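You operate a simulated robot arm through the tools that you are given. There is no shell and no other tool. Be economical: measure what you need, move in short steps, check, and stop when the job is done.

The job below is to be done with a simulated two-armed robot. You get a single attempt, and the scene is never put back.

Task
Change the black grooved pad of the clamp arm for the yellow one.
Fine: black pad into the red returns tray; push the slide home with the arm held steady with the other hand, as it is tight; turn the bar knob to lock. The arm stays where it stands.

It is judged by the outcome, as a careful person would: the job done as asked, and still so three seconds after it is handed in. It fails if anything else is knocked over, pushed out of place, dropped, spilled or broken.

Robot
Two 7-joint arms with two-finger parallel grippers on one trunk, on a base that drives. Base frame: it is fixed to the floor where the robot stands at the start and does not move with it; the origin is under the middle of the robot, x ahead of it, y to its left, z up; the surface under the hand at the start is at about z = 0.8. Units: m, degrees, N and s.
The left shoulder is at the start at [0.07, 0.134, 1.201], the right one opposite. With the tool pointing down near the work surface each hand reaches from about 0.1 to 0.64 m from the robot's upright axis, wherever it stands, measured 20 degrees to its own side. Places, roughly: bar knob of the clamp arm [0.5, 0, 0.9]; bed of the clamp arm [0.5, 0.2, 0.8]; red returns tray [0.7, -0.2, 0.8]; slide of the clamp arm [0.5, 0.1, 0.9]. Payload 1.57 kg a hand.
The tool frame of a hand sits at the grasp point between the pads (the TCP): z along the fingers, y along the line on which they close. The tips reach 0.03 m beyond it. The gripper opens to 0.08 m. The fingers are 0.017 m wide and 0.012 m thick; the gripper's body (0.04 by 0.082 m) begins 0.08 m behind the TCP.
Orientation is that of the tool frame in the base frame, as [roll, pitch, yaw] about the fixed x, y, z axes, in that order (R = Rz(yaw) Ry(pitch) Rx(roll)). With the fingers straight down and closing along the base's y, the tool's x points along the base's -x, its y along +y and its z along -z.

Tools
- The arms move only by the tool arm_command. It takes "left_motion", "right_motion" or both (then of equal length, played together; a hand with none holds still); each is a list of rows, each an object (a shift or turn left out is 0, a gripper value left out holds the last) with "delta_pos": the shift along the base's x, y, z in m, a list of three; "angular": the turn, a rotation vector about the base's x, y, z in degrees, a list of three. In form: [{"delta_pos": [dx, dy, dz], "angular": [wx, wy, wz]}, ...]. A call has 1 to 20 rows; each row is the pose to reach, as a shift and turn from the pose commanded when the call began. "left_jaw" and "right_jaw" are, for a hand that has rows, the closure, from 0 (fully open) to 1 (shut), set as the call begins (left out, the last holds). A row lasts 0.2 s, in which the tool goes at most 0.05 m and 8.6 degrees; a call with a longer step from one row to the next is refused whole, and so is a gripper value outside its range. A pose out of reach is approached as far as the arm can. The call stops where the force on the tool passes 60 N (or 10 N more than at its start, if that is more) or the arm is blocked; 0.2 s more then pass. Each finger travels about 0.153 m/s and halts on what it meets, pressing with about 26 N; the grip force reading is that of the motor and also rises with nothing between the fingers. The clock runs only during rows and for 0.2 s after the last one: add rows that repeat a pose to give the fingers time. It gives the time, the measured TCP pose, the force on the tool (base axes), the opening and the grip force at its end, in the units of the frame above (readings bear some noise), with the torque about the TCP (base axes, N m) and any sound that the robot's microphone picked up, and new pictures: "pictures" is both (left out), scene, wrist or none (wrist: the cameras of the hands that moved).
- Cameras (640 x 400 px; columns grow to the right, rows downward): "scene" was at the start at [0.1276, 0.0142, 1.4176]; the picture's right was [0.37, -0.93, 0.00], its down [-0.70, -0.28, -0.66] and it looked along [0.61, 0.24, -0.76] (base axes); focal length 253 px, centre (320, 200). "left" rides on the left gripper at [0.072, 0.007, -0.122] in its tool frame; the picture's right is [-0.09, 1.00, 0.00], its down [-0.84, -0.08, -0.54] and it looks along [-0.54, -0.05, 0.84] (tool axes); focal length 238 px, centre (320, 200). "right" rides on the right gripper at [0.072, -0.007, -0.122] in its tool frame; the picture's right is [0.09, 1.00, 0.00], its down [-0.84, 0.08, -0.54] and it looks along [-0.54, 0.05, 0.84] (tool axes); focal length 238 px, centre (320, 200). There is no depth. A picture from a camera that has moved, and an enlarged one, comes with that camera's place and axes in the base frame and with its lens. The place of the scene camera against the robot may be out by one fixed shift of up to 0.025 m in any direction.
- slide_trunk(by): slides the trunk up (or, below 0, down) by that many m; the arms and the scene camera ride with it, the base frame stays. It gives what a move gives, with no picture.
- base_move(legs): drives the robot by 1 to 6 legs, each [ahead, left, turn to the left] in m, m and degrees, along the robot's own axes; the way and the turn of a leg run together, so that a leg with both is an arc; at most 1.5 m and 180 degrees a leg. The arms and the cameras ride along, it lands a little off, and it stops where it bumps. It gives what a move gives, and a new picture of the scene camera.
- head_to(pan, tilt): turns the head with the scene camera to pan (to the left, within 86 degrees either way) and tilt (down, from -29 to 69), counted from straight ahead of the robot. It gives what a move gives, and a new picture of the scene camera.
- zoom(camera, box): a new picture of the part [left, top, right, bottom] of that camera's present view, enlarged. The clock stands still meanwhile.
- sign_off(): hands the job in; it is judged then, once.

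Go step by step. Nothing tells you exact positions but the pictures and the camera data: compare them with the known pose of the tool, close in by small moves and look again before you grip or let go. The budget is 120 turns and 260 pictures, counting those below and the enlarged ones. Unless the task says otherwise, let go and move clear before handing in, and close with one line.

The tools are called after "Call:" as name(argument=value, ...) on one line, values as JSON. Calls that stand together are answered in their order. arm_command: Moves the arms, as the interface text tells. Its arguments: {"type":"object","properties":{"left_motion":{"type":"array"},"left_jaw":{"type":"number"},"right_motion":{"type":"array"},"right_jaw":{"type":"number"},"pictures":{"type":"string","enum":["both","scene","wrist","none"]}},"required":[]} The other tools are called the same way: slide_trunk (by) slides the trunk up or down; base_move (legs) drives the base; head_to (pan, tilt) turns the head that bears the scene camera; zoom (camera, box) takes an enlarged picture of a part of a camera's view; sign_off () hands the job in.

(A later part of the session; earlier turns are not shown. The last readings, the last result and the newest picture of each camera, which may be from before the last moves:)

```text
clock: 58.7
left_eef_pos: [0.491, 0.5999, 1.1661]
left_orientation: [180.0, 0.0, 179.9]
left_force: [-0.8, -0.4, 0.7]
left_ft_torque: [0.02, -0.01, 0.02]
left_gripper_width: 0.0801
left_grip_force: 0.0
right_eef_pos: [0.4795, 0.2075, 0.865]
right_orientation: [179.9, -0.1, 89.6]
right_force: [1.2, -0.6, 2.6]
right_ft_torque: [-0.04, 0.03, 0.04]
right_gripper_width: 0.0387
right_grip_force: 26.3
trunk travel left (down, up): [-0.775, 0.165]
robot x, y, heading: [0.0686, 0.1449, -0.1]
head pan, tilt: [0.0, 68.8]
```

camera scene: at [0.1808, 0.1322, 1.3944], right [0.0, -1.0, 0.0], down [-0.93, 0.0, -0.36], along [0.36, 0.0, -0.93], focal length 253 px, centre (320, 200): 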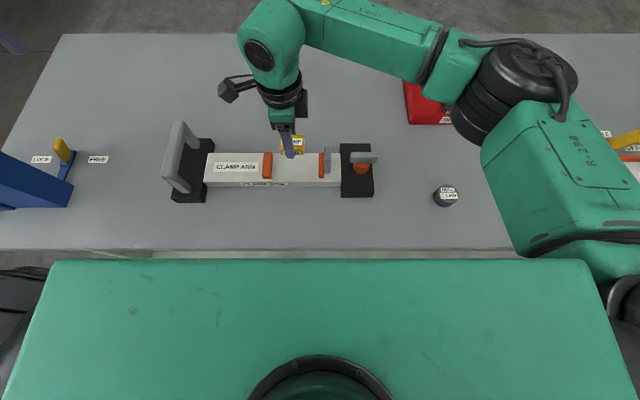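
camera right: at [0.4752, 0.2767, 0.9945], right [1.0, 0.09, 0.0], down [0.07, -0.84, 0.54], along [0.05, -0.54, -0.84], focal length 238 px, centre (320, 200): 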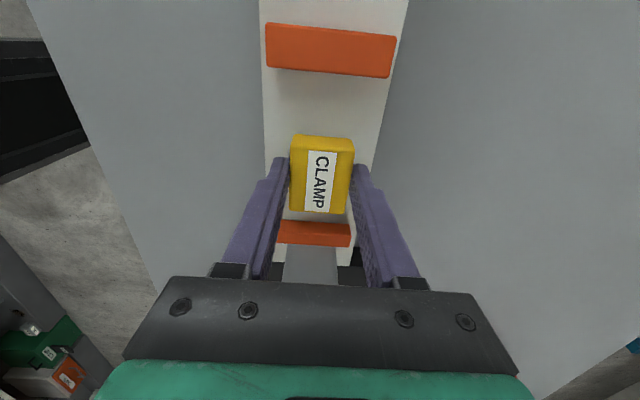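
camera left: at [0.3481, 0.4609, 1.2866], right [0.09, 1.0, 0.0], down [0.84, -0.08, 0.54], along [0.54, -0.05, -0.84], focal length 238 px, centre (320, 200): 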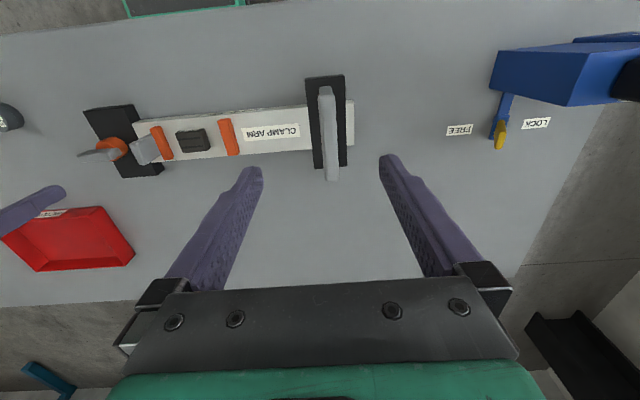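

Contact with the bed. I release and rise.

Call:
arm_command(right_motion=[{"delta_pos": [0, 0, 0]}, {"delta_pos": [0, 0, 0]}, {"delta_pos": [0, 0, 0.001]}], right_jaw=0, pictures="none")

Call:
arm_command(right_motion=[{"delta_pos": [0, 0, 0.03]}, {"delta_pos": [0, 0, 0.07]}, {"delta_pos": [0, 0, 0.11]}, {"delta_pos": [0, 0, 0.15]}, {"delta_pos": [0, 0, 0.15]}])

Call:
zoom(camera="scene", box=[160, 100, 390, 230])

Call:
zoom(camera="right", box=[240, 20, 440, 270])

```text
clock: 59.5
left_eef_pos: [0.4918, 0.601, 1.1651]
left_orientation: [180.0, 0.0, 180.0]
left_force: [-1.1, -0.3, 0.9]
left_ft_torque: [0.0, -0.02, -0.02]
left_gripper_width: 0.08
left_grip_force: 0.0
right_eef_pos: [0.4778, 0.208, 0.8663]
right_orientation: [180.0, 0.1, 89.6]
right_force: [0.5, -0.4, -0.1]
right_ft_torque: [-0.01, 0.0, -0.03]
right_gripper_width: 0.08
right_grip_force: 0.1
trunk travel left (down, up): [-0.775, 0.165]
robot x, y, heading: [0.0751, 0.1427, -0.2]
head pan, tilt: [0.0, 68.8]
```

```text
clock: 60.7
left_eef_pos: [0.493, 0.5989, 1.1649]
left_orientation: [179.9, 0.0, 179.9]
left_force: [-0.2, -0.1, 0.1]
left_ft_torque: [0.05, 0.01, 0.03]
left_gripper_width: 0.0802
left_grip_force: 0.1
right_eef_pos: [0.4773, 0.2069, 1.0159]
right_orientation: [179.9, 0.0, 89.6]
right_force: [0.0, 0.2, -0.2]
right_ft_torque: [-0.02, 0.01, 0.01]
right_gripper_width: 0.0797
right_grip_force: 0.0
trunk travel left (down, up): [-0.775, 0.165]
robot x, y, heading: [0.0698, 0.1479, -0.1]
head pan, tilt: [0.0, 68.8]
camera scene: at [0.1812, 0.1314, 1.3944], right [0.0, -1.0, 0.0], down [-0.93, 0.0, -0.36], along [0.36, 0.0, -0.93], focal length 253 px, centre (320, 200)
camera right: at [0.4719, 0.2789, 1.1384], right [1.0, 0.09, 0.0], down [0.07, -0.84, 0.54], along [0.05, -0.54, -0.84], focal length 238 px, centre (320, 200)
```

scene: 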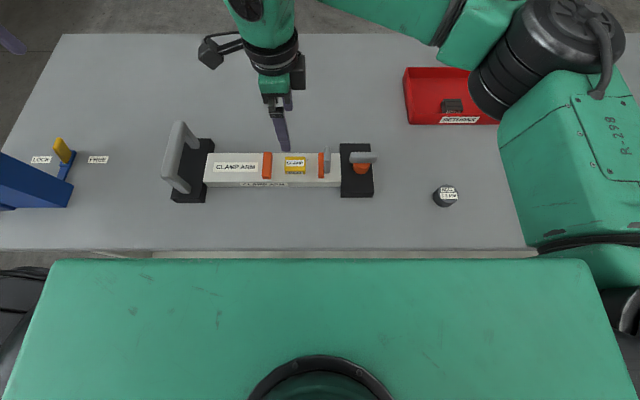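
right: 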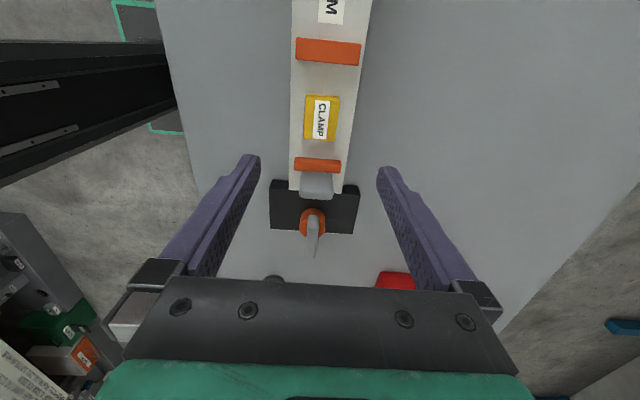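

```text
2.78 times, centred on (275, 165) of scene
camera zoom: at [0.1812, 0.1314, 1.3944], right [0.0, -1.0, 0.0], down [-0.93, 0.0, -0.36], along [0.36, 0.0, -0.93], focal length 704 px, centre (445, 297)
```

zoom: 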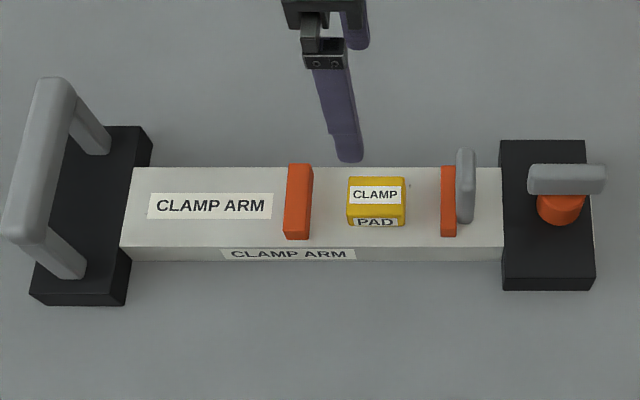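

```text
1.60 times, centred on (340, 145) of right
camera zoom: at [0.4719, 0.2789, 1.1384], right [1.0, 0.09, 0.0], down [0.07, -0.84, 0.54], along [0.05, -0.54, -0.84], focal length 381 px, centre (288, 288)
```

zoom: 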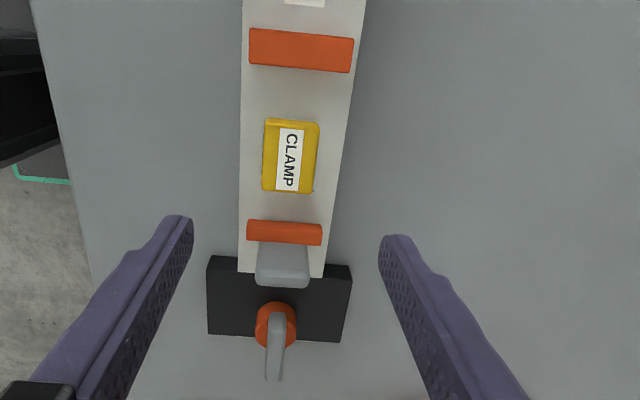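

The yellow pad stands where the black one did. Now the left hand goes above the clamp arm's handle bar (about 0.475, 0.466, z 0.91) to hold it steady.

Call:
arm_command(left_motion=[{"delta_pos": [-0.005, -0.04, -0.02]}, {"delta_pos": [-0.01, -0.08, -0.04]}, {"delta_pos": [-0.015, -0.12, -0.06]}, {"delta_pos": [-0.018, -0.133, -0.1]}, {"delta_pos": [-0.018, -0.133, -0.14]}, {"delta_pos": [-0.018, -0.133, -0.165]}, {"delta_pos": [-0.018, -0.133, -0.165]}], right_motion=[{"delta_pos": [0, -0.04, 0]}, {"delta_pos": [0, -0.08, 0]}, {"delta_pos": [0, -0.12, 0]}, {"delta_pos": [0, -0.15, 0]}, {"delta_pos": [0, -0.17, 0]}, {"delta_pos": [0, -0.17, 0]}, {"delta_pos": [0, -0.17, 0]}])

Call:
zoom(camera="left", box=[220, 60, 420, 260])

```text
clock: 62.3
left_eef_pos: [0.4738, 0.4672, 1.0002]
left_orientation: [179.9, 0.1, 180.0]
left_force: [-0.9, 0.6, -0.2]
left_ft_torque: [0.01, 0.02, 0.03]
left_gripper_width: 0.08
left_grip_force: 0.0
right_eef_pos: [0.4765, 0.0367, 1.0157]
right_orientation: [179.9, 0.0, 89.6]
right_force: [0.1, 0.2, -0.4]
right_ft_torque: [0.0, -0.01, 0.0]
right_gripper_width: 0.0801
right_grip_force: 0.0
trunk travel left (down, up): [-0.775, 0.165]
robot x, y, heading: [0.0709, 0.1445, -0.0]
head pan, tilt: [0.0, 68.8]
camera scene: at [0.1808, 0.1311, 1.3944], right [0.0, -1.0, 0.0], down [-0.93, 0.0, -0.36], along [0.36, 0.0, -0.93], focal length 253 px, centre (320, 200)
camera right: at [0.4713, 0.1101, 1.1373], right [1.0, 0.09, 0.0], down [0.07, -0.84, 0.54], along [0.05, -0.54, -0.84], focal length 238 px, centre (320, 200)
camera left: at [0.4015, 0.4739, 1.1216], right [0.09, 1.0, 0.0], down [0.84, -0.08, 0.54], along [0.54, -0.05, -0.84], focal length 238 px, centre (320, 200)
```

scene: 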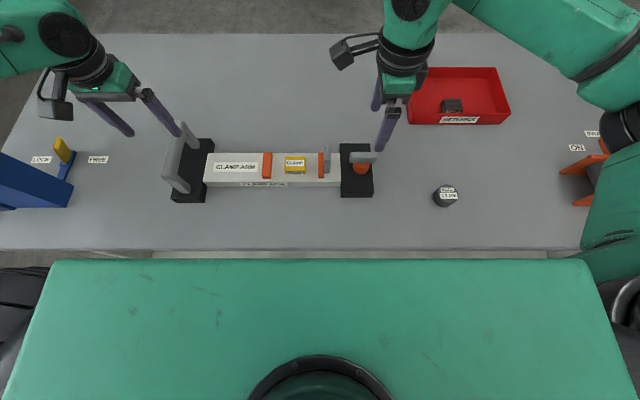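
right: 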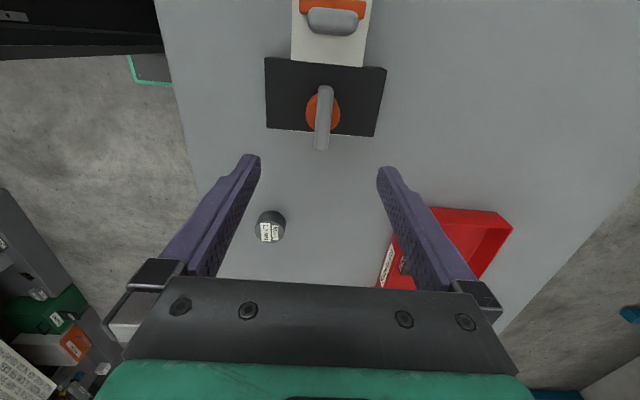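
left: 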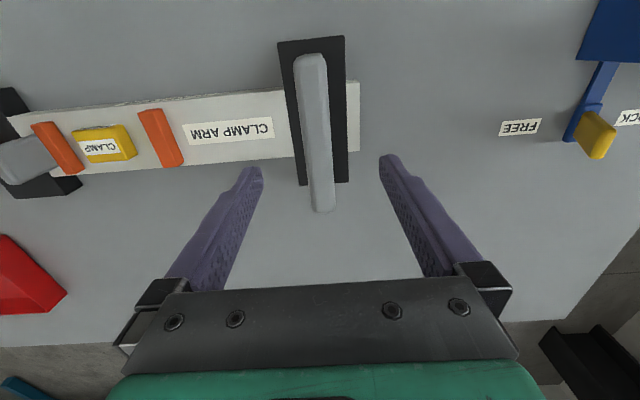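

```text
2.00 times, centred on (320, 160) of left
camera zoom: at [0.4015, 0.4739, 1.1216], right [0.09, 1.0, 0.0], down [0.84, -0.08, 0.54], along [0.54, -0.05, -0.84], focal length 477 px, centre (320, 280)
```

zoom: 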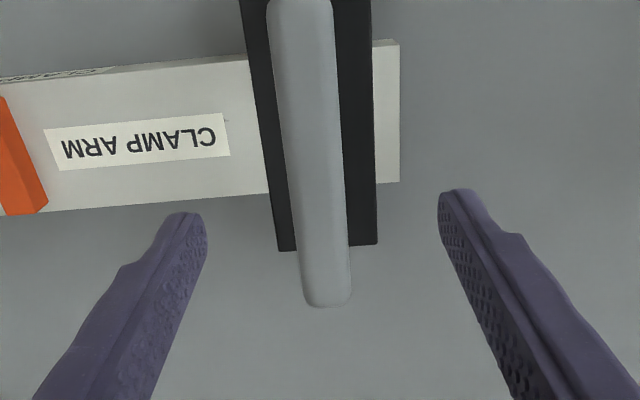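

The bar is centred between the fingers and parallel to them. I descend to straddle it.

Call:
arm_command(left_motion=[{"delta_pos": [0, -0.0015, -0.03]}, {"delta_pos": [0, -0.0015, -0.06]}, {"delta_pos": [0, -0.0015, -0.085]}, {"delta_pos": [0, -0.0015, -0.085]}])

Call:
zoom(camera="left", box=[220, 60, 420, 260])

Call:
zoom(camera="scene", box=[60, 60, 290, 220])

```text
clock: 63.3
left_eef_pos: [0.473, 0.4637, 0.9161]
left_orientation: [-180.0, 0.0, -180.0]
left_force: [0.8, 0.4, -0.2]
left_ft_torque: [-0.02, -0.01, 0.01]
left_gripper_width: 0.0798
left_grip_force: 0.0
right_eef_pos: [0.4779, 0.0378, 1.0146]
right_orientation: [179.9, 0.1, 89.6]
right_force: [-0.1, 0.1, -0.3]
right_ft_torque: [0.02, 0.0, 0.02]
right_gripper_width: 0.0799
right_grip_force: 0.0
trunk travel left (down, up): [-0.775, 0.165]
robot x, y, heading: [0.0692, 0.1408, -0.2]
head pan, tilt: [0.0, 68.8]
camera scene: at [0.1809, 0.1313, 1.3944], right [0.0, -1.0, 0.0], down [-0.93, 0.0, -0.36], along [0.36, 0.0, -0.93], focal length 253 px, centre (320, 200)
camera left: at [0.4, 0.4717, 1.0367], right [0.09, 1.0, 0.0], down [0.84, -0.08, 0.54], along [0.54, -0.05, -0.84], focal length 238 px, centre (320, 200)
```

scene: 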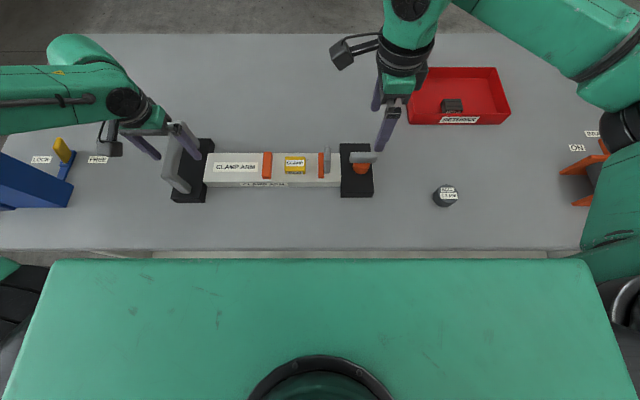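
left: 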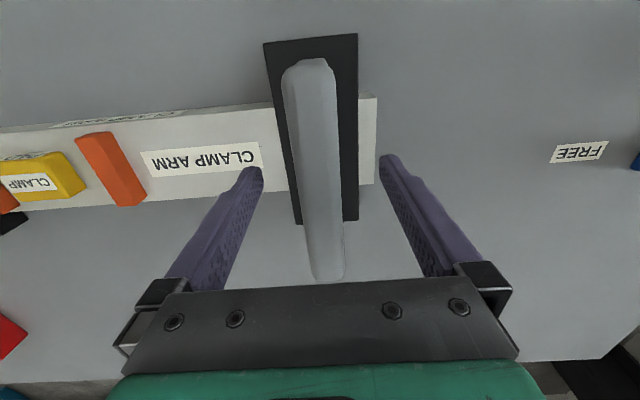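

```text
2.00 times, centred on (320, 160) of left
camera zoom: at [0.4, 0.4717, 1.0367], right [0.09, 1.0, 0.0], down [0.84, -0.08, 0.54], along [0.54, -0.05, -0.84], focal length 477 px, centre (320, 280)
```

zoom: 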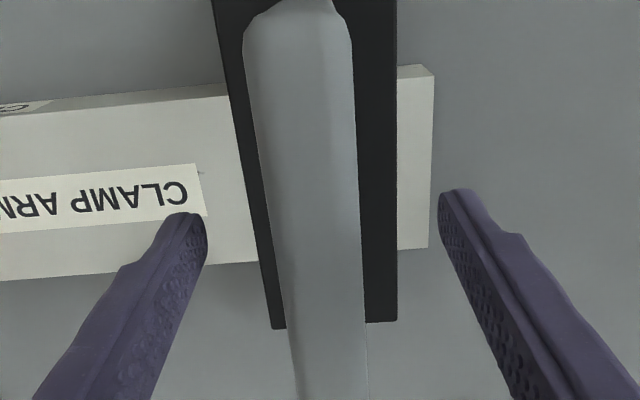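

```text
2.50 times, centred on (175, 140) of scene
camera zoom: at [0.1809, 0.1313, 1.3944], right [0.0, -1.0, 0.0], down [-0.93, 0.0, -0.36], along [0.36, 0.0, -0.93], focal length 633 px, centre (682, 350)
```

zoom: 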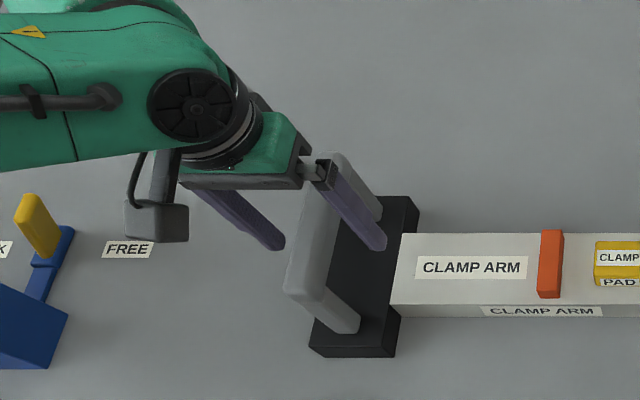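

The bar's top is at about z 0.917. I lower 1 cm, centre, and close the left hand on it.

Call:
arm_command(left_motion=[{"delta_pos": [0, 0.0012, -0.006]}, {"delta_pos": [0, 0.0012, -0.011]}, {"delta_pos": [0, 0.0012, -0.011]}], pictures="none")

Call:
arm_command(left_motion=[{"delta_pos": [0, 0, 0]}, {"delta_pos": [0, 0, 0]}, {"delta_pos": [0, 0, 0]}], left_jaw=1, pictures="both")

Call:
zoom(camera="right", box=[240, 0, 440, 180])

```text
clock: 64.1
left_eef_pos: [0.4731, 0.4659, 0.904]
left_orientation: [-180.0, 0.1, -180.0]
left_force: [0.2, 0.0, -0.2]
left_ft_torque: [-0.06, -0.04, -0.02]
left_gripper_width: 0.0801
left_grip_force: 0.1
right_eef_pos: [0.4769, 0.0375, 1.0158]
right_orientation: [179.9, 0.0, 89.6]
right_force: [0.5, 0.1, 0.4]
right_ft_torque: [0.0, -0.01, -0.03]
right_gripper_width: 0.0797
right_grip_force: 0.0
trunk travel left (down, up): [-0.775, 0.165]
robot x, y, heading: [0.0728, 0.1466, 0.2]
head pan, tilt: [0.0, 68.8]
```

```text
clock: 64.9
left_eef_pos: [0.4732, 0.4656, 0.905]
left_orientation: [-180.0, 0.0, -179.9]
left_force: [-2.0, -2.8, -1.4]
left_ft_torque: [-0.09, -0.48, -0.27]
left_gripper_width: 0.0259
left_grip_force: 26.3
right_eef_pos: [0.4771, 0.0384, 1.0162]
right_orientation: [179.9, -0.1, 89.6]
right_force: [0.0, 0.8, 0.4]
right_ft_torque: [0.01, -0.01, -0.06]
right_gripper_width: 0.0799
right_grip_force: 0.0
trunk travel left (down, up): [-0.775, 0.165]
robot x, y, heading: [0.0667, 0.1471, 0.0]
head pan, tilt: [0.0, 68.8]
camera scene: at [0.1812, 0.1307, 1.3943], right [0.0, -1.0, 0.0], down [-0.93, 0.0, -0.36], along [0.36, 0.0, -0.93], focal length 253 px, centre (320, 200)
camera left: at [0.4002, 0.4726, 1.0261], right [0.09, 1.0, 0.0], down [0.84, -0.08, 0.54], along [0.54, -0.05, -0.84], focal length 238 px, centre (320, 200)
```

scene: 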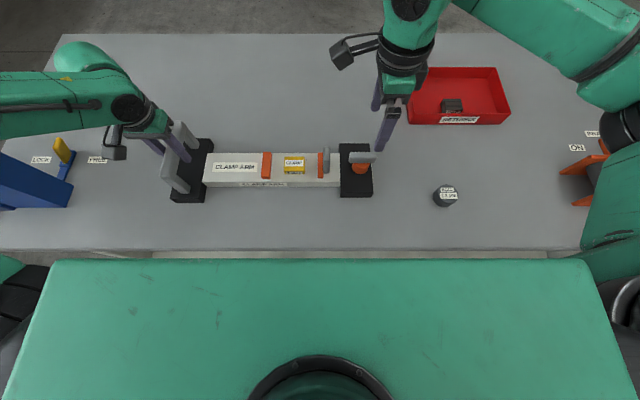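
left: 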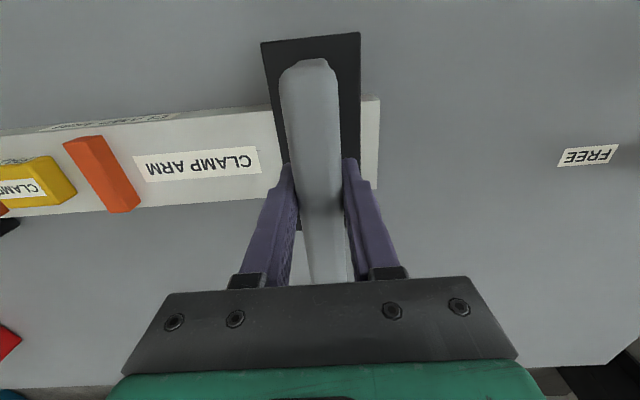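

```text
2.22 times, centred on (340, 90) of right
camera zoom: at [0.4717, 0.1099, 1.1372], right [1.0, 0.09, 0.0], down [0.07, -0.84, 0.54], along [0.05, -0.54, -0.84], focal length 530 px, centre (276, 444)
```

zoom: 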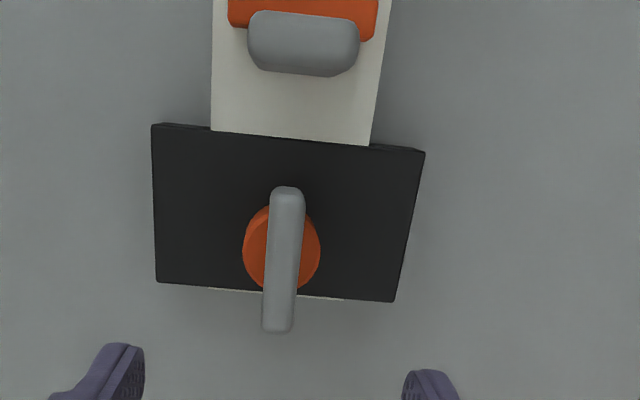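

The handle is held (26 mm bar) and the arm has not shifted. Now the right hand closes and comes in behind the slide's grey tab (tab at about y 0.125–0.137, top z≈0.90), stopping above to check.

Call:
arm_command(right_motion=[{"delta_pos": [0.002, 0.03, 0]}, {"delta_pos": [0.004, 0.06, -0.02]}, {"delta_pos": [0.004, 0.061, -0.06]}, {"delta_pos": [0.004, 0.061, -0.075]}, {"delta_pos": [0.004, 0.061, -0.075]}], right_jaw=1)

Call:
zoom(camera="scene", box=[260, 110, 400, 210])

Call:
zoom(camera="right", box=[240, 0, 440, 220])

```text
clock: 66.1
left_eef_pos: [0.4725, 0.4666, 0.9057]
left_orientation: [179.9, 0.0, 180.0]
left_force: [-1.1, -0.6, 0.7]
left_ft_torque: [0.11, 0.39, -0.15]
left_gripper_width: 0.0259
left_grip_force: 26.2
right_eef_pos: [0.4825, 0.101, 0.9417]
right_orientation: [179.9, -0.1, 89.6]
right_force: [-0.3, -0.9, -0.4]
right_ft_torque: [0.01, 0.0, -0.03]
right_gripper_width: 0.0001
right_grip_force: 21.2
trunk travel left (down, up): [-0.775, 0.165]
robot x, y, heading: [0.0695, 0.1422, 0.0]
head pan, tilt: [0.0, 68.8]
camera scene: at [0.1811, 0.1313, 1.3944], right [0.0, -1.0, 0.0], down [-0.93, 0.0, -0.36], along [0.36, 0.0, -0.93], focal length 253 px, centre (320, 200)
camera right: at [0.4773, 0.1731, 1.0634], right [1.0, 0.09, 0.0], down [0.07, -0.84, 0.54], along [0.05, -0.54, -0.84], focal length 238 px, centre (320, 200)
```

scene: 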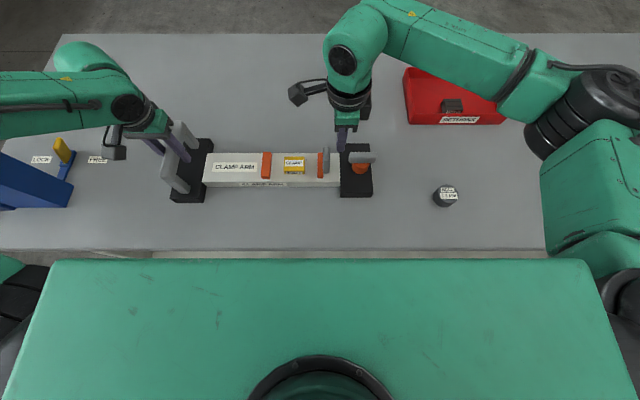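
right: 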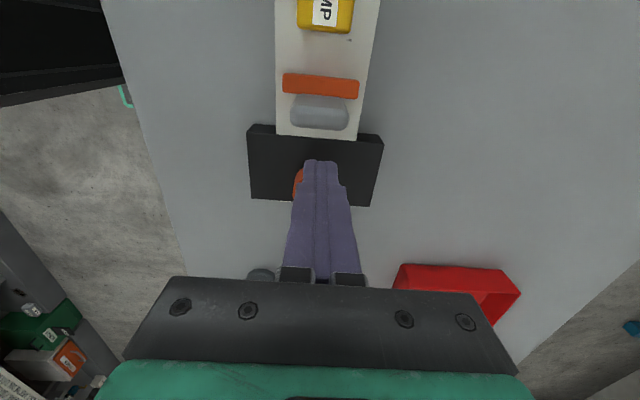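

```text
4.00 times, centred on (330, 160) of scene
camera zoom: at [0.1811, 0.1313, 1.3944], right [0.0, -1.0, 0.0], down [-0.93, 0.0, -0.36], along [0.36, 0.0, -0.93], focal length 1013 px, centre (280, 360)
```

zoom: 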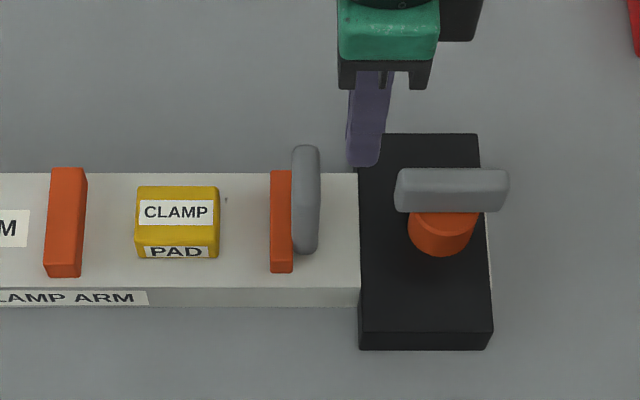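

```text
1.82 times, centred on (340, 110) of right
camera zoom: at [0.4773, 0.1731, 1.0634], right [1.0, 0.09, 0.0], down [0.07, -0.84, 0.54], along [0.05, -0.54, -0.84], focal length 433 px, centre (284, 364)
```

zoom: 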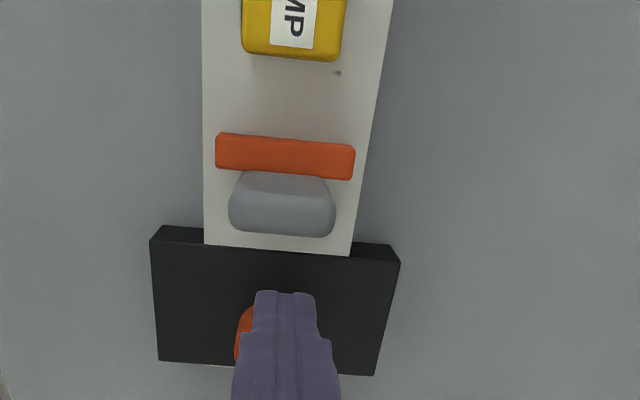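

The tab's back face is at y≈0.125, top z≈0.90, centred on x 0.481; the finger clears both it and the knob bar. I descend behind the tab.

Call:
arm_command(right_motion=[{"delta_pos": [-0.001, 0, -0.02]}, {"delta_pos": [-0.001, 0, -0.035]}, {"delta_pos": [-0.001, 0, -0.046]}, {"delta_pos": [-0.001, 0, -0.046]}], pictures="wrist")

Call:
zoom(camera="scene", box=[260, 110, 400, 210])

```text
clock: 67.1
left_eef_pos: [0.4738, 0.4656, 0.9052]
left_orientation: [180.0, -0.1, -179.9]
left_force: [0.0, 0.6, 1.0]
left_ft_torque: [0.08, 0.65, -0.15]
left_gripper_width: 0.0259
left_grip_force: 25.8
right_eef_pos: [0.4823, 0.0996, 0.8943]
right_orientation: [180.0, 0.2, 89.5]
right_force: [-0.6, -0.3, 0.3]
right_ft_torque: [0.01, -0.02, 0.0]
right_gripper_width: 0.0002
right_grip_force: 21.0
trunk travel left (down, up): [-0.775, 0.165]
robot x, y, heading: [0.0689, 0.146, -0.2]
head pan, tilt: [0.0, 68.8]
camera right: at [0.4768, 0.1719, 1.0162], right [1.0, 0.09, 0.0], down [0.07, -0.84, 0.54], along [0.05, -0.54, -0.84], focal length 238 px, centre (320, 200)
```

right: 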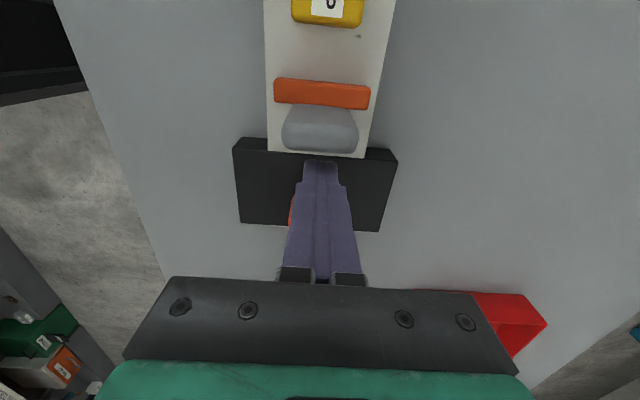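

```text
4.00 times, centred on (330, 160) of scene
camera zoom: at [0.1811, 0.1315, 1.3944], right [0.0, -1.0, 0.0], down [-0.93, 0.0, -0.36], along [0.36, 0.0, -0.93], focal length 1013 px, centre (280, 360)
```

zoom: 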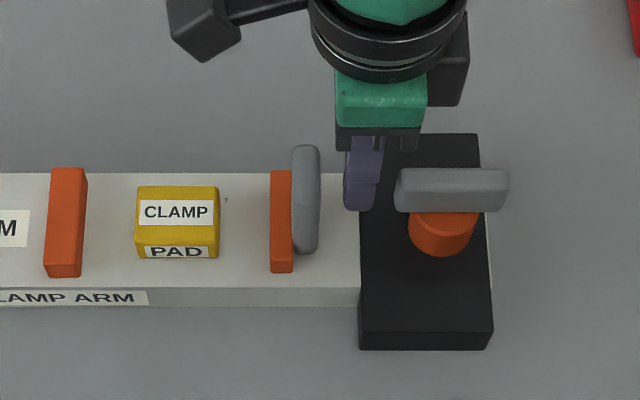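

In place behind the tab. I push +y gently in small steps while the left hand holds.

Call:
arm_command(right_motion=[{"delta_pos": [0, 0.008, 0]}, {"delta_pos": [0, 0.013, 0]}, {"delta_pos": [0, 0.017, 0]}, {"delta_pos": [0, 0.02, 0]}, {"delta_pos": [0, 0.023, 0]}, {"delta_pos": [0, 0.026, 0]}], pictures="none")

Call:
zoom(camera="scene", box=[160, 100, 390, 230])

```text
clock: 68.5
left_eef_pos: [0.4731, 0.4663, 0.9045]
left_orientation: [179.9, 0.0, 180.0]
left_force: [-0.7, 2.8, 0.8]
left_ft_torque: [0.34, 0.16, -0.11]
left_gripper_width: 0.0258
left_grip_force: 25.9
right_eef_pos: [0.4801, 0.1282, 0.8956]
right_orientation: [179.9, 0.0, 89.7]
right_force: [1.5, -2.0, -0.9]
right_ft_torque: [-0.05, 0.02, -0.02]
right_gripper_width: 0.0001
right_grip_force: 21.1
trunk travel left (down, up): [-0.775, 0.165]
robot x, y, heading: [0.0704, 0.1458, -0.0]
head pan, tilt: [0.0, 68.8]
```

```text
2.78 times, centred on (275, 165) of scene
camera zoom: at [0.1811, 0.1316, 1.3944], right [0.0, -1.0, 0.0], down [-0.93, 0.0, -0.36], along [0.36, 0.0, -0.93], focal length 704 px, centre (445, 297)
```

zoom: 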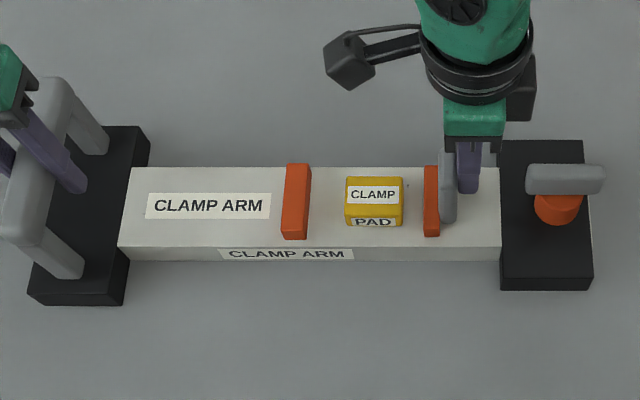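

The slide moves easily so far, and the arm stays. About 18 mm remain to the pad; I continue.

Call:
arm_command(right_motion=[{"delta_pos": [0, 0.003, 0]}, {"delta_pos": [0, 0.006, 0]}, {"delta_pos": [0, 0.009, 0]}, {"delta_pos": [0, 0.012, 0]}, {"delta_pos": [0, 0.015, 0]}], pictures="none")

Call:
zoom(camera="scene", box=[160, 100, 390, 230])

```text
clock: 69.7
left_eef_pos: [0.4735, 0.4672, 0.9049]
left_orientation: [-179.9, 0.0, -180.0]
left_force: [-1.2, 3.3, 1.0]
left_ft_torque: [0.35, -0.02, -0.11]
left_gripper_width: 0.0258
left_grip_force: 26.0
right_eef_pos: [0.4815, 0.1418, 0.8964]
right_orientation: [179.9, 0.0, 89.7]
right_force: [0.9, -1.6, -0.9]
right_ft_torque: [-0.07, -0.04, -0.01]
right_gripper_width: 0.0
right_grip_force: 21.4
trunk travel left (down, up): [-0.775, 0.165]
robot x, y, heading: [0.071, 0.1487, -0.2]
head pan, tilt: [0.0, 68.8]
```

```text
2.78 times, centred on (275, 165) of scene
camera zoom: at [0.1811, 0.1317, 1.3944], right [0.0, -1.0, 0.0], down [-0.93, 0.0, -0.36], along [0.36, 0.0, -0.93], focal length 704 px, centre (445, 297)
```

zoom: 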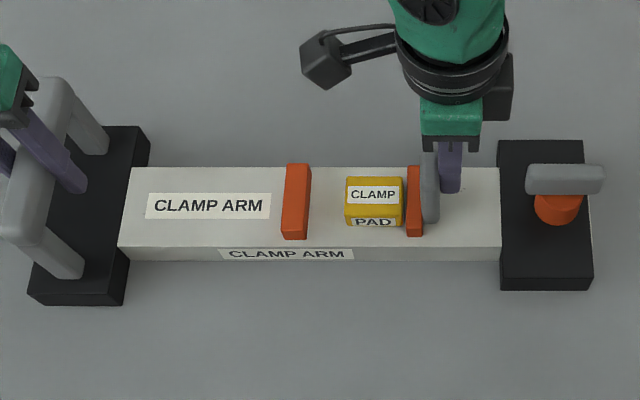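

The slide plate is nearly at the pad. I push on in finer steps, watching the force.

Call:
arm_command(right_motion=[{"delta_pos": [0, 0.002, 0]}, {"delta_pos": [0, 0.004, 0]}, {"delta_pos": [0, 0.006, 0]}], pictures="none")

Call:
zoom(camera="scene", box=[160, 100, 390, 230])

```text
clock: 70.5
left_eef_pos: [0.4738, 0.4662, 0.9048]
left_orientation: [-180.0, 0.1, -179.9]
left_force: [-0.4, 4.1, 1.8]
left_ft_torque: [0.2, 0.0, -0.16]
left_gripper_width: 0.026
left_grip_force: 26.2
right_eef_pos: [0.4814, 0.1464, 0.8945]
right_orientation: [180.0, 0.1, 89.6]
right_force: [-0.1, -2.1, -0.7]
right_ft_torque: [0.0, 0.0, -0.01]
right_gripper_width: 0.0
right_grip_force: 20.8
trunk travel left (down, up): [-0.775, 0.165]
robot x, y, heading: [0.072, 0.1466, -0.3]
head pan, tilt: [0.0, 68.8]
```

```text
2.78 times, centred on (275, 165) of scene
camera zoom: at [0.181, 0.1316, 1.3944], right [0.0, -1.0, 0.0], down [-0.93, 0.0, -0.36], along [0.36, 0.0, -0.93], focal length 704 px, centre (445, 297)
```

zoom: 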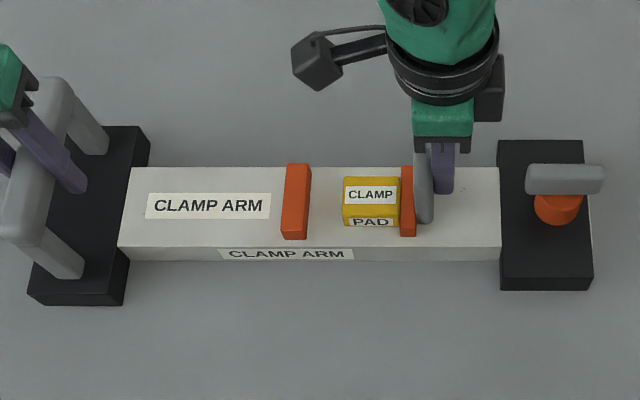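

The plate now carries the pad towards the stop, still with little force. I keep pushing.

Call:
arm_command(right_motion=[{"delta_pos": [0, 0.003, 0]}, {"delta_pos": [0, 0.006, 0]}, {"delta_pos": [0, 0.009, 0]}, {"delta_pos": [0, 0.012, 0]}, {"delta_pos": [0, 0.015, 0]}], pictures="none")

Call:
zoom(camera="scene", box=[160, 100, 390, 230])

```text
clock: 71.7
left_eef_pos: [0.4726, 0.4665, 0.9051]
left_orientation: [-180.0, -0.1, -179.9]
left_force: [0.4, 4.5, 1.3]
left_ft_torque: [0.36, 0.04, -0.12]
left_gripper_width: 0.0261
left_grip_force: 25.8
right_eef_pos: [0.48, 0.1641, 0.8974]
right_orientation: [180.0, 0.0, 89.7]
right_force: [0.5, -3.6, -1.0]
right_ft_torque: [-0.08, 0.02, 0.02]
right_gripper_width: 0.0003
right_grip_force: 21.4
trunk travel left (down, up): [-0.775, 0.165]
robot x, y, heading: [0.0679, 0.1481, -0.1]
head pan, tilt: [0.0, 68.8]
```

```text
2.78 times, centred on (275, 165) of scene
camera zoom: at [0.1811, 0.1316, 1.3944], right [0.0, -1.0, 0.0], down [-0.93, 0.0, -0.36], along [0.36, 0.0, -0.93], focal length 704 px, centre (445, 297)
```

zoom: 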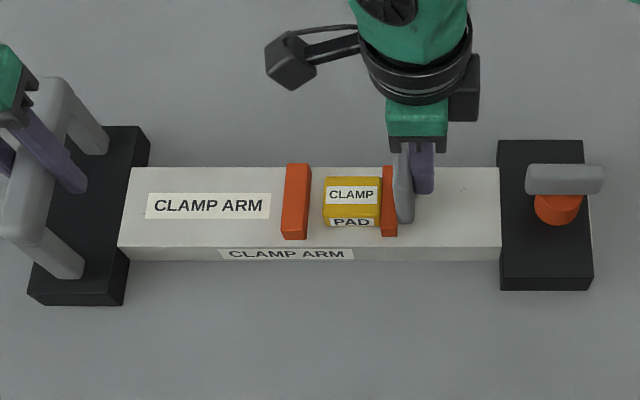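

About 12 mm remain to the stop. Continuing in the same way.

Call:
arm_command(right_motion=[{"delta_pos": [0, 0.003, 0]}, {"delta_pos": [0, 0.006, 0]}, {"delta_pos": [0, 0.008, 0]}, {"delta_pos": [0, 0.01, 0]}, {"delta_pos": [0, 0.012, 0]}, {"delta_pos": [0, 0.014, 0]}], pictures="none")

Call:
zoom(camera="scene", box=[160, 100, 390, 230])

```text
clock: 73.1
left_eef_pos: [0.4731, 0.4663, 0.9059]
left_orientation: [179.9, 0.0, -180.0]
left_force: [0.3, 3.9, 2.2]
left_ft_torque: [0.28, 0.22, -0.13]
left_gripper_width: 0.0256
left_grip_force: 25.8
right_eef_pos: [0.4802, 0.1766, 0.8963]
right_orientation: [-180.0, -0.1, 89.7]
right_force: [0.6, -2.2, -0.5]
right_ft_torque: [0.02, 0.0, 0.02]
right_gripper_width: 0.0
right_grip_force: 21.3
trunk travel left (down, up): [-0.775, 0.165]
robot x, y, heading: [0.071, 0.1454, -0.1]
head pan, tilt: [0.0, 68.8]
```

```text
2.78 times, centred on (275, 165) of scene
camera zoom: at [0.181, 0.1316, 1.3944], right [0.0, -1.0, 0.0], down [-0.93, 0.0, -0.36], along [0.36, 0.0, -0.93], focal length 704 px, centre (445, 297)
```

zoom: 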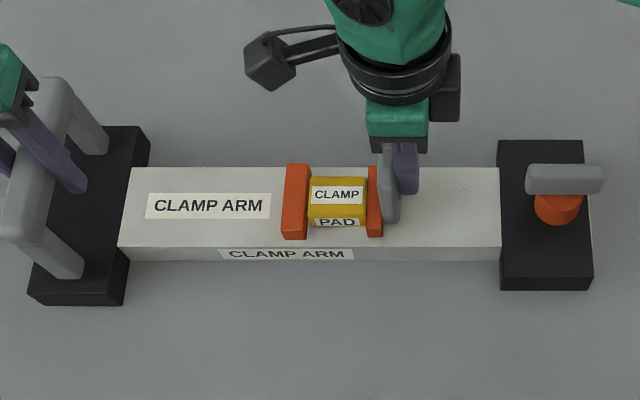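

The pad is now all but against the stop. I push the last millimetres and listen for the seat.

Call:
arm_command(right_motion=[{"delta_pos": [0, 0.002, 0]}, {"delta_pos": [0, 0.004, 0]}, {"delta_pos": [0, 0.006, 0]}, {"delta_pos": [0, 0.008, 0]}], pictures="none")

Call:
zoom(camera="scene", box=[160, 100, 390, 230])

```text
clock: 74.1
left_eef_pos: [0.4733, 0.4675, 0.9051]
left_orientation: [179.7, 0.0, -179.9]
left_force: [-0.6, 25.7, -0.2]
left_ft_torque: [-0.52, -0.44, 0.03]
left_gripper_width: 0.0258
left_grip_force: 25.9
right_eef_pos: [0.4808, 0.1814, 0.8946]
right_orientation: [179.9, 0.4, 89.5]
right_force: [-2.1, -30.8, 4.9]
right_ft_torque: [-0.02, -0.15, 0.04]
right_gripper_width: 0.0001
right_grip_force: 21.3
trunk travel left (down, up): [-0.775, 0.165]
robot x, y, heading: [0.0681, 0.145, -0.4]
head pan, tilt: [0.0, 68.8]
```

```text
2.78 times, centred on (275, 165) of scene
camera zoom: at [0.1801, 0.131, 1.3945], right [0.0, -1.0, 0.0], down [-0.93, 0.0, -0.36], along [0.36, 0.0, -0.93], focal length 704 px, centre (445, 297)
```

zoom: 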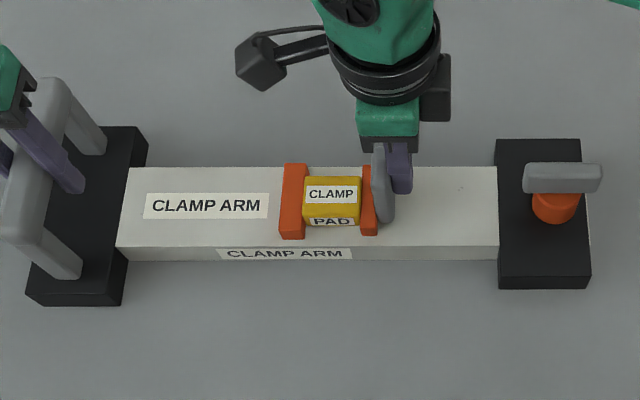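

Force has risen to 31 N, taken up by the left hand. I press a bit more to get through the tight part.

Call:
arm_command(right_motion=[{"delta_pos": [0, 0.0015, 0]}, {"delta_pos": [0, 0.003, 0]}, {"delta_pos": [0, 0.004, 0]}, {"delta_pos": [0, 0.004, 0]}], pictures="none")

Call:
zoom(camera="scene", box=[160, 100, 390, 230])

```text
clock: 75.1
left_eef_pos: [0.4732, 0.469, 0.9051]
left_orientation: [179.6, -0.2, -179.8]
left_force: [-2.9, 45.3, 0.2]
left_ft_torque: [-0.52, -0.42, -0.19]
left_gripper_width: 0.026
left_grip_force: 26.0
right_eef_pos: [0.4815, 0.1832, 0.894]
right_orientation: [-180.0, 0.7, 89.4]
right_force: [2.5, -48.7, -1.0]
right_ft_torque: [0.05, -0.19, -0.03]
right_gripper_width: 0.0
right_grip_force: 21.0
trunk travel left (down, up): [-0.775, 0.165]
robot x, y, heading: [0.068, 0.1474, 0.1]
head pan, tilt: [0.0, 68.8]
```

```text
2.78 times, centred on (275, 165) of scene
camera zoom: at [0.1812, 0.1311, 1.3943], right [0.0, -1.0, 0.0], down [-0.93, 0.0, -0.36], along [0.36, 0.0, -0.93], focal length 704 px, centre (445, 297)
```

zoom: 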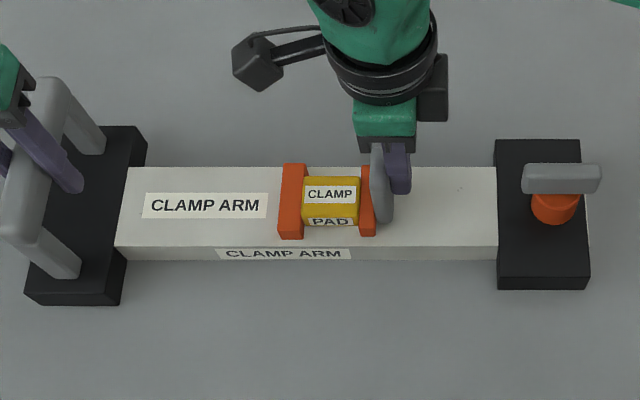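

At 49 N the slide no longer advances relative to the arm, so it looks home against the pad and stop. I ease off and take a close look.

Call:
arm_command(right_motion=[{"delta_pos": [0, -0.003, 0]}, {"delta_pos": [0, -0.006, 0]}, {"delta_pos": [0, -0.012, 0]}, {"delta_pos": [0, -0.02, 0]}], pictures="wrist")

Call:
zoom(camera="scene", box=[240, 130, 310, 200])

Call:
zoom(camera="right", box=[250, 0, 400, 180])

Call:
zoom(camera="scene", box=[160, 100, 390, 230])

```text
clock: 76.1
left_eef_pos: [0.4741, 0.4636, 0.9053]
left_orientation: [-179.7, 0.1, 179.9]
left_force: [0.6, -0.8, 0.1]
left_ft_torque: [0.12, -0.14, -0.32]
left_gripper_width: 0.026
left_grip_force: 26.2
right_eef_pos: [0.48, 0.1696, 0.8958]
right_orientation: [179.9, -0.3, 89.8]
right_force: [-0.4, -0.2, -0.5]
right_ft_torque: [0.02, 0.02, 0.01]
right_gripper_width: 0.0
right_grip_force: 21.1
trunk travel left (down, up): [-0.775, 0.165]
robot x, y, heading: [0.0726, 0.145, -0.2]
head pan, tilt: [0.0, 68.8]
camera right: at [0.475, 0.2406, 1.0173], right [1.0, 0.09, 0.0], down [0.07, -0.84, 0.54], along [0.05, -0.54, -0.84], focal length 238 px, centre (320, 200)
```

right: 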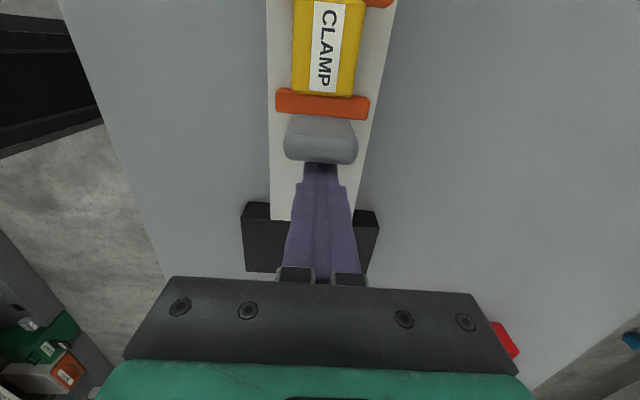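

```text
5.71 times, centred on (275, 165) of scene
camera zoom: at [0.1813, 0.1313, 1.3943], right [0.0, -1.0, 0.0], down [-0.93, 0.0, -0.36], along [0.36, 0.0, -0.93], focal length 1447 px, centre (577, 400)
```

zoom: 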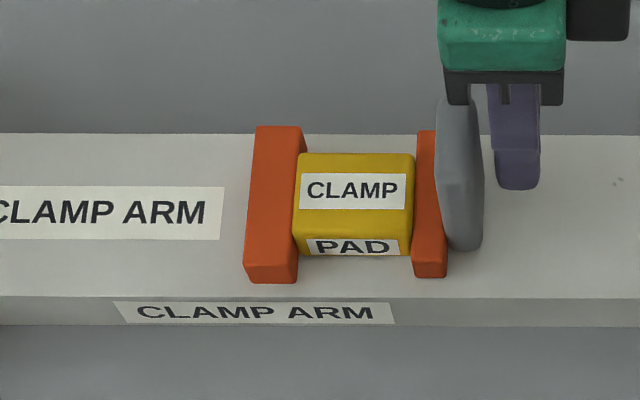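

```text
2.22 times, centred on (325, 90) of right
camera zoom: at [0.475, 0.2406, 1.0173], right [1.0, 0.09, 0.0], down [0.07, -0.84, 0.54], along [0.05, -0.54, -0.84], focal length 530 px, centre (309, 444)
```

zoom: 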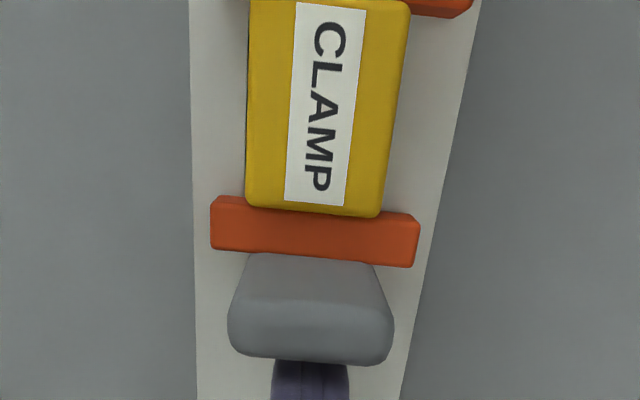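

```text
2.78 times, centred on (275, 165) of scene
camera zoom: at [0.1813, 0.1313, 1.3943], right [0.0, -1.0, 0.0], down [-0.93, 0.0, -0.36], along [0.36, 0.0, -0.93], focal length 704 px, centre (445, 297)
```

zoom: 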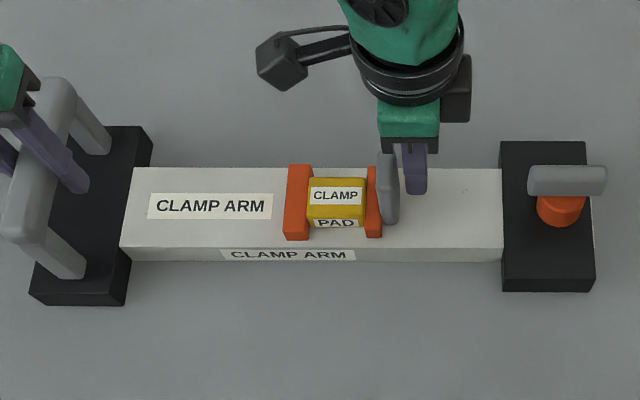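

The pad is snug between stop and slide, and the arm is back where it stood. Next the knob: I lift the right hand, open it, and look at the knob closely.

Call:
arm_command(right_motion=[{"delta_pos": [0, -0.005, 0.04]}, {"delta_pos": [0, -0.03, 0.07]}, {"delta_pos": [0, -0.07, 0.09]}, {"delta_pos": [0, -0.1, 0.11]}, {"delta_pos": [0, -0.125, 0.11]}, {"delta_pos": [0, -0.125, 0.11]}], right_jaw=0, pictures="wrist")

Call:
zoom(camera="right", box=[250, 60, 390, 180])

Call:
zoom(camera="scene", box=[325, 130, 395, 210])

```text
clock: 77.5
left_eef_pos: [0.4737, 0.4669, 0.9052]
left_orientation: [179.9, -0.1, 180.0]
left_force: [-0.8, -2.4, 0.1]
left_ft_torque: [-0.04, -0.27, -0.28]
left_gripper_width: 0.026
left_grip_force: 25.5
right_eef_pos: [0.4804, 0.0427, 1.0078]
right_orientation: [179.9, 0.0, 89.6]
right_force: [-0.4, -0.2, -0.9]
right_ft_torque: [0.02, -0.03, 0.01]
right_gripper_width: 0.0799
right_grip_force: 0.1
trunk travel left (down, up): [-0.775, 0.165]
robot x, y, heading: [0.0693, 0.1429, -0.1]
head pan, tilt: [0.0, 68.8]
camera right: at [0.4747, 0.1141, 1.13], right [1.0, 0.09, 0.0], down [0.07, -0.84, 0.54], along [0.05, -0.54, -0.84], focal length 238 px, centre (320, 200)
```

right: 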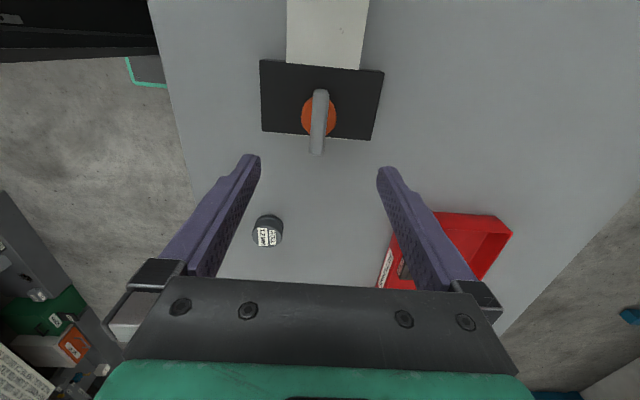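

```text
3.33 times, centred on (320, 120) of right
camera zoom: at [0.4747, 0.1141, 1.13], right [1.0, 0.09, 0.0], down [0.07, -0.84, 0.54], along [0.05, -0.54, -0.84], focal length 794 px, centre (320, 467)
```

zoom: 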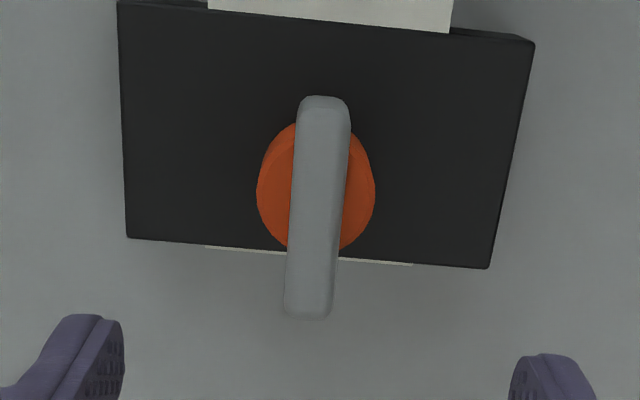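

```text
5.00 times, centred on (360, 170) of scene
camera zoom: at [0.1809, 0.1309, 1.3944], right [0.0, -1.0, 0.0], down [-0.93, 0.0, -0.36], along [0.36, 0.0, -0.93], focal length 1266 px, centre (120, 350)
```

zoom: 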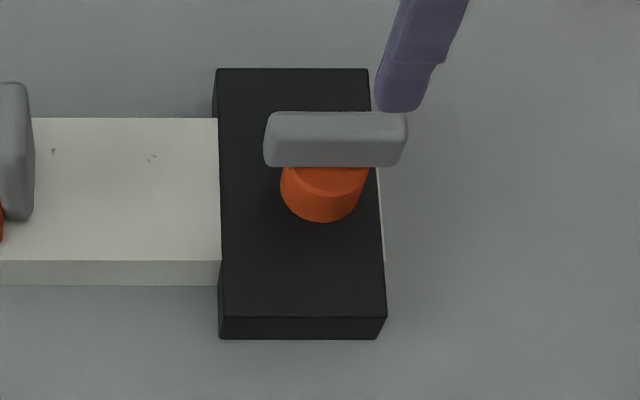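

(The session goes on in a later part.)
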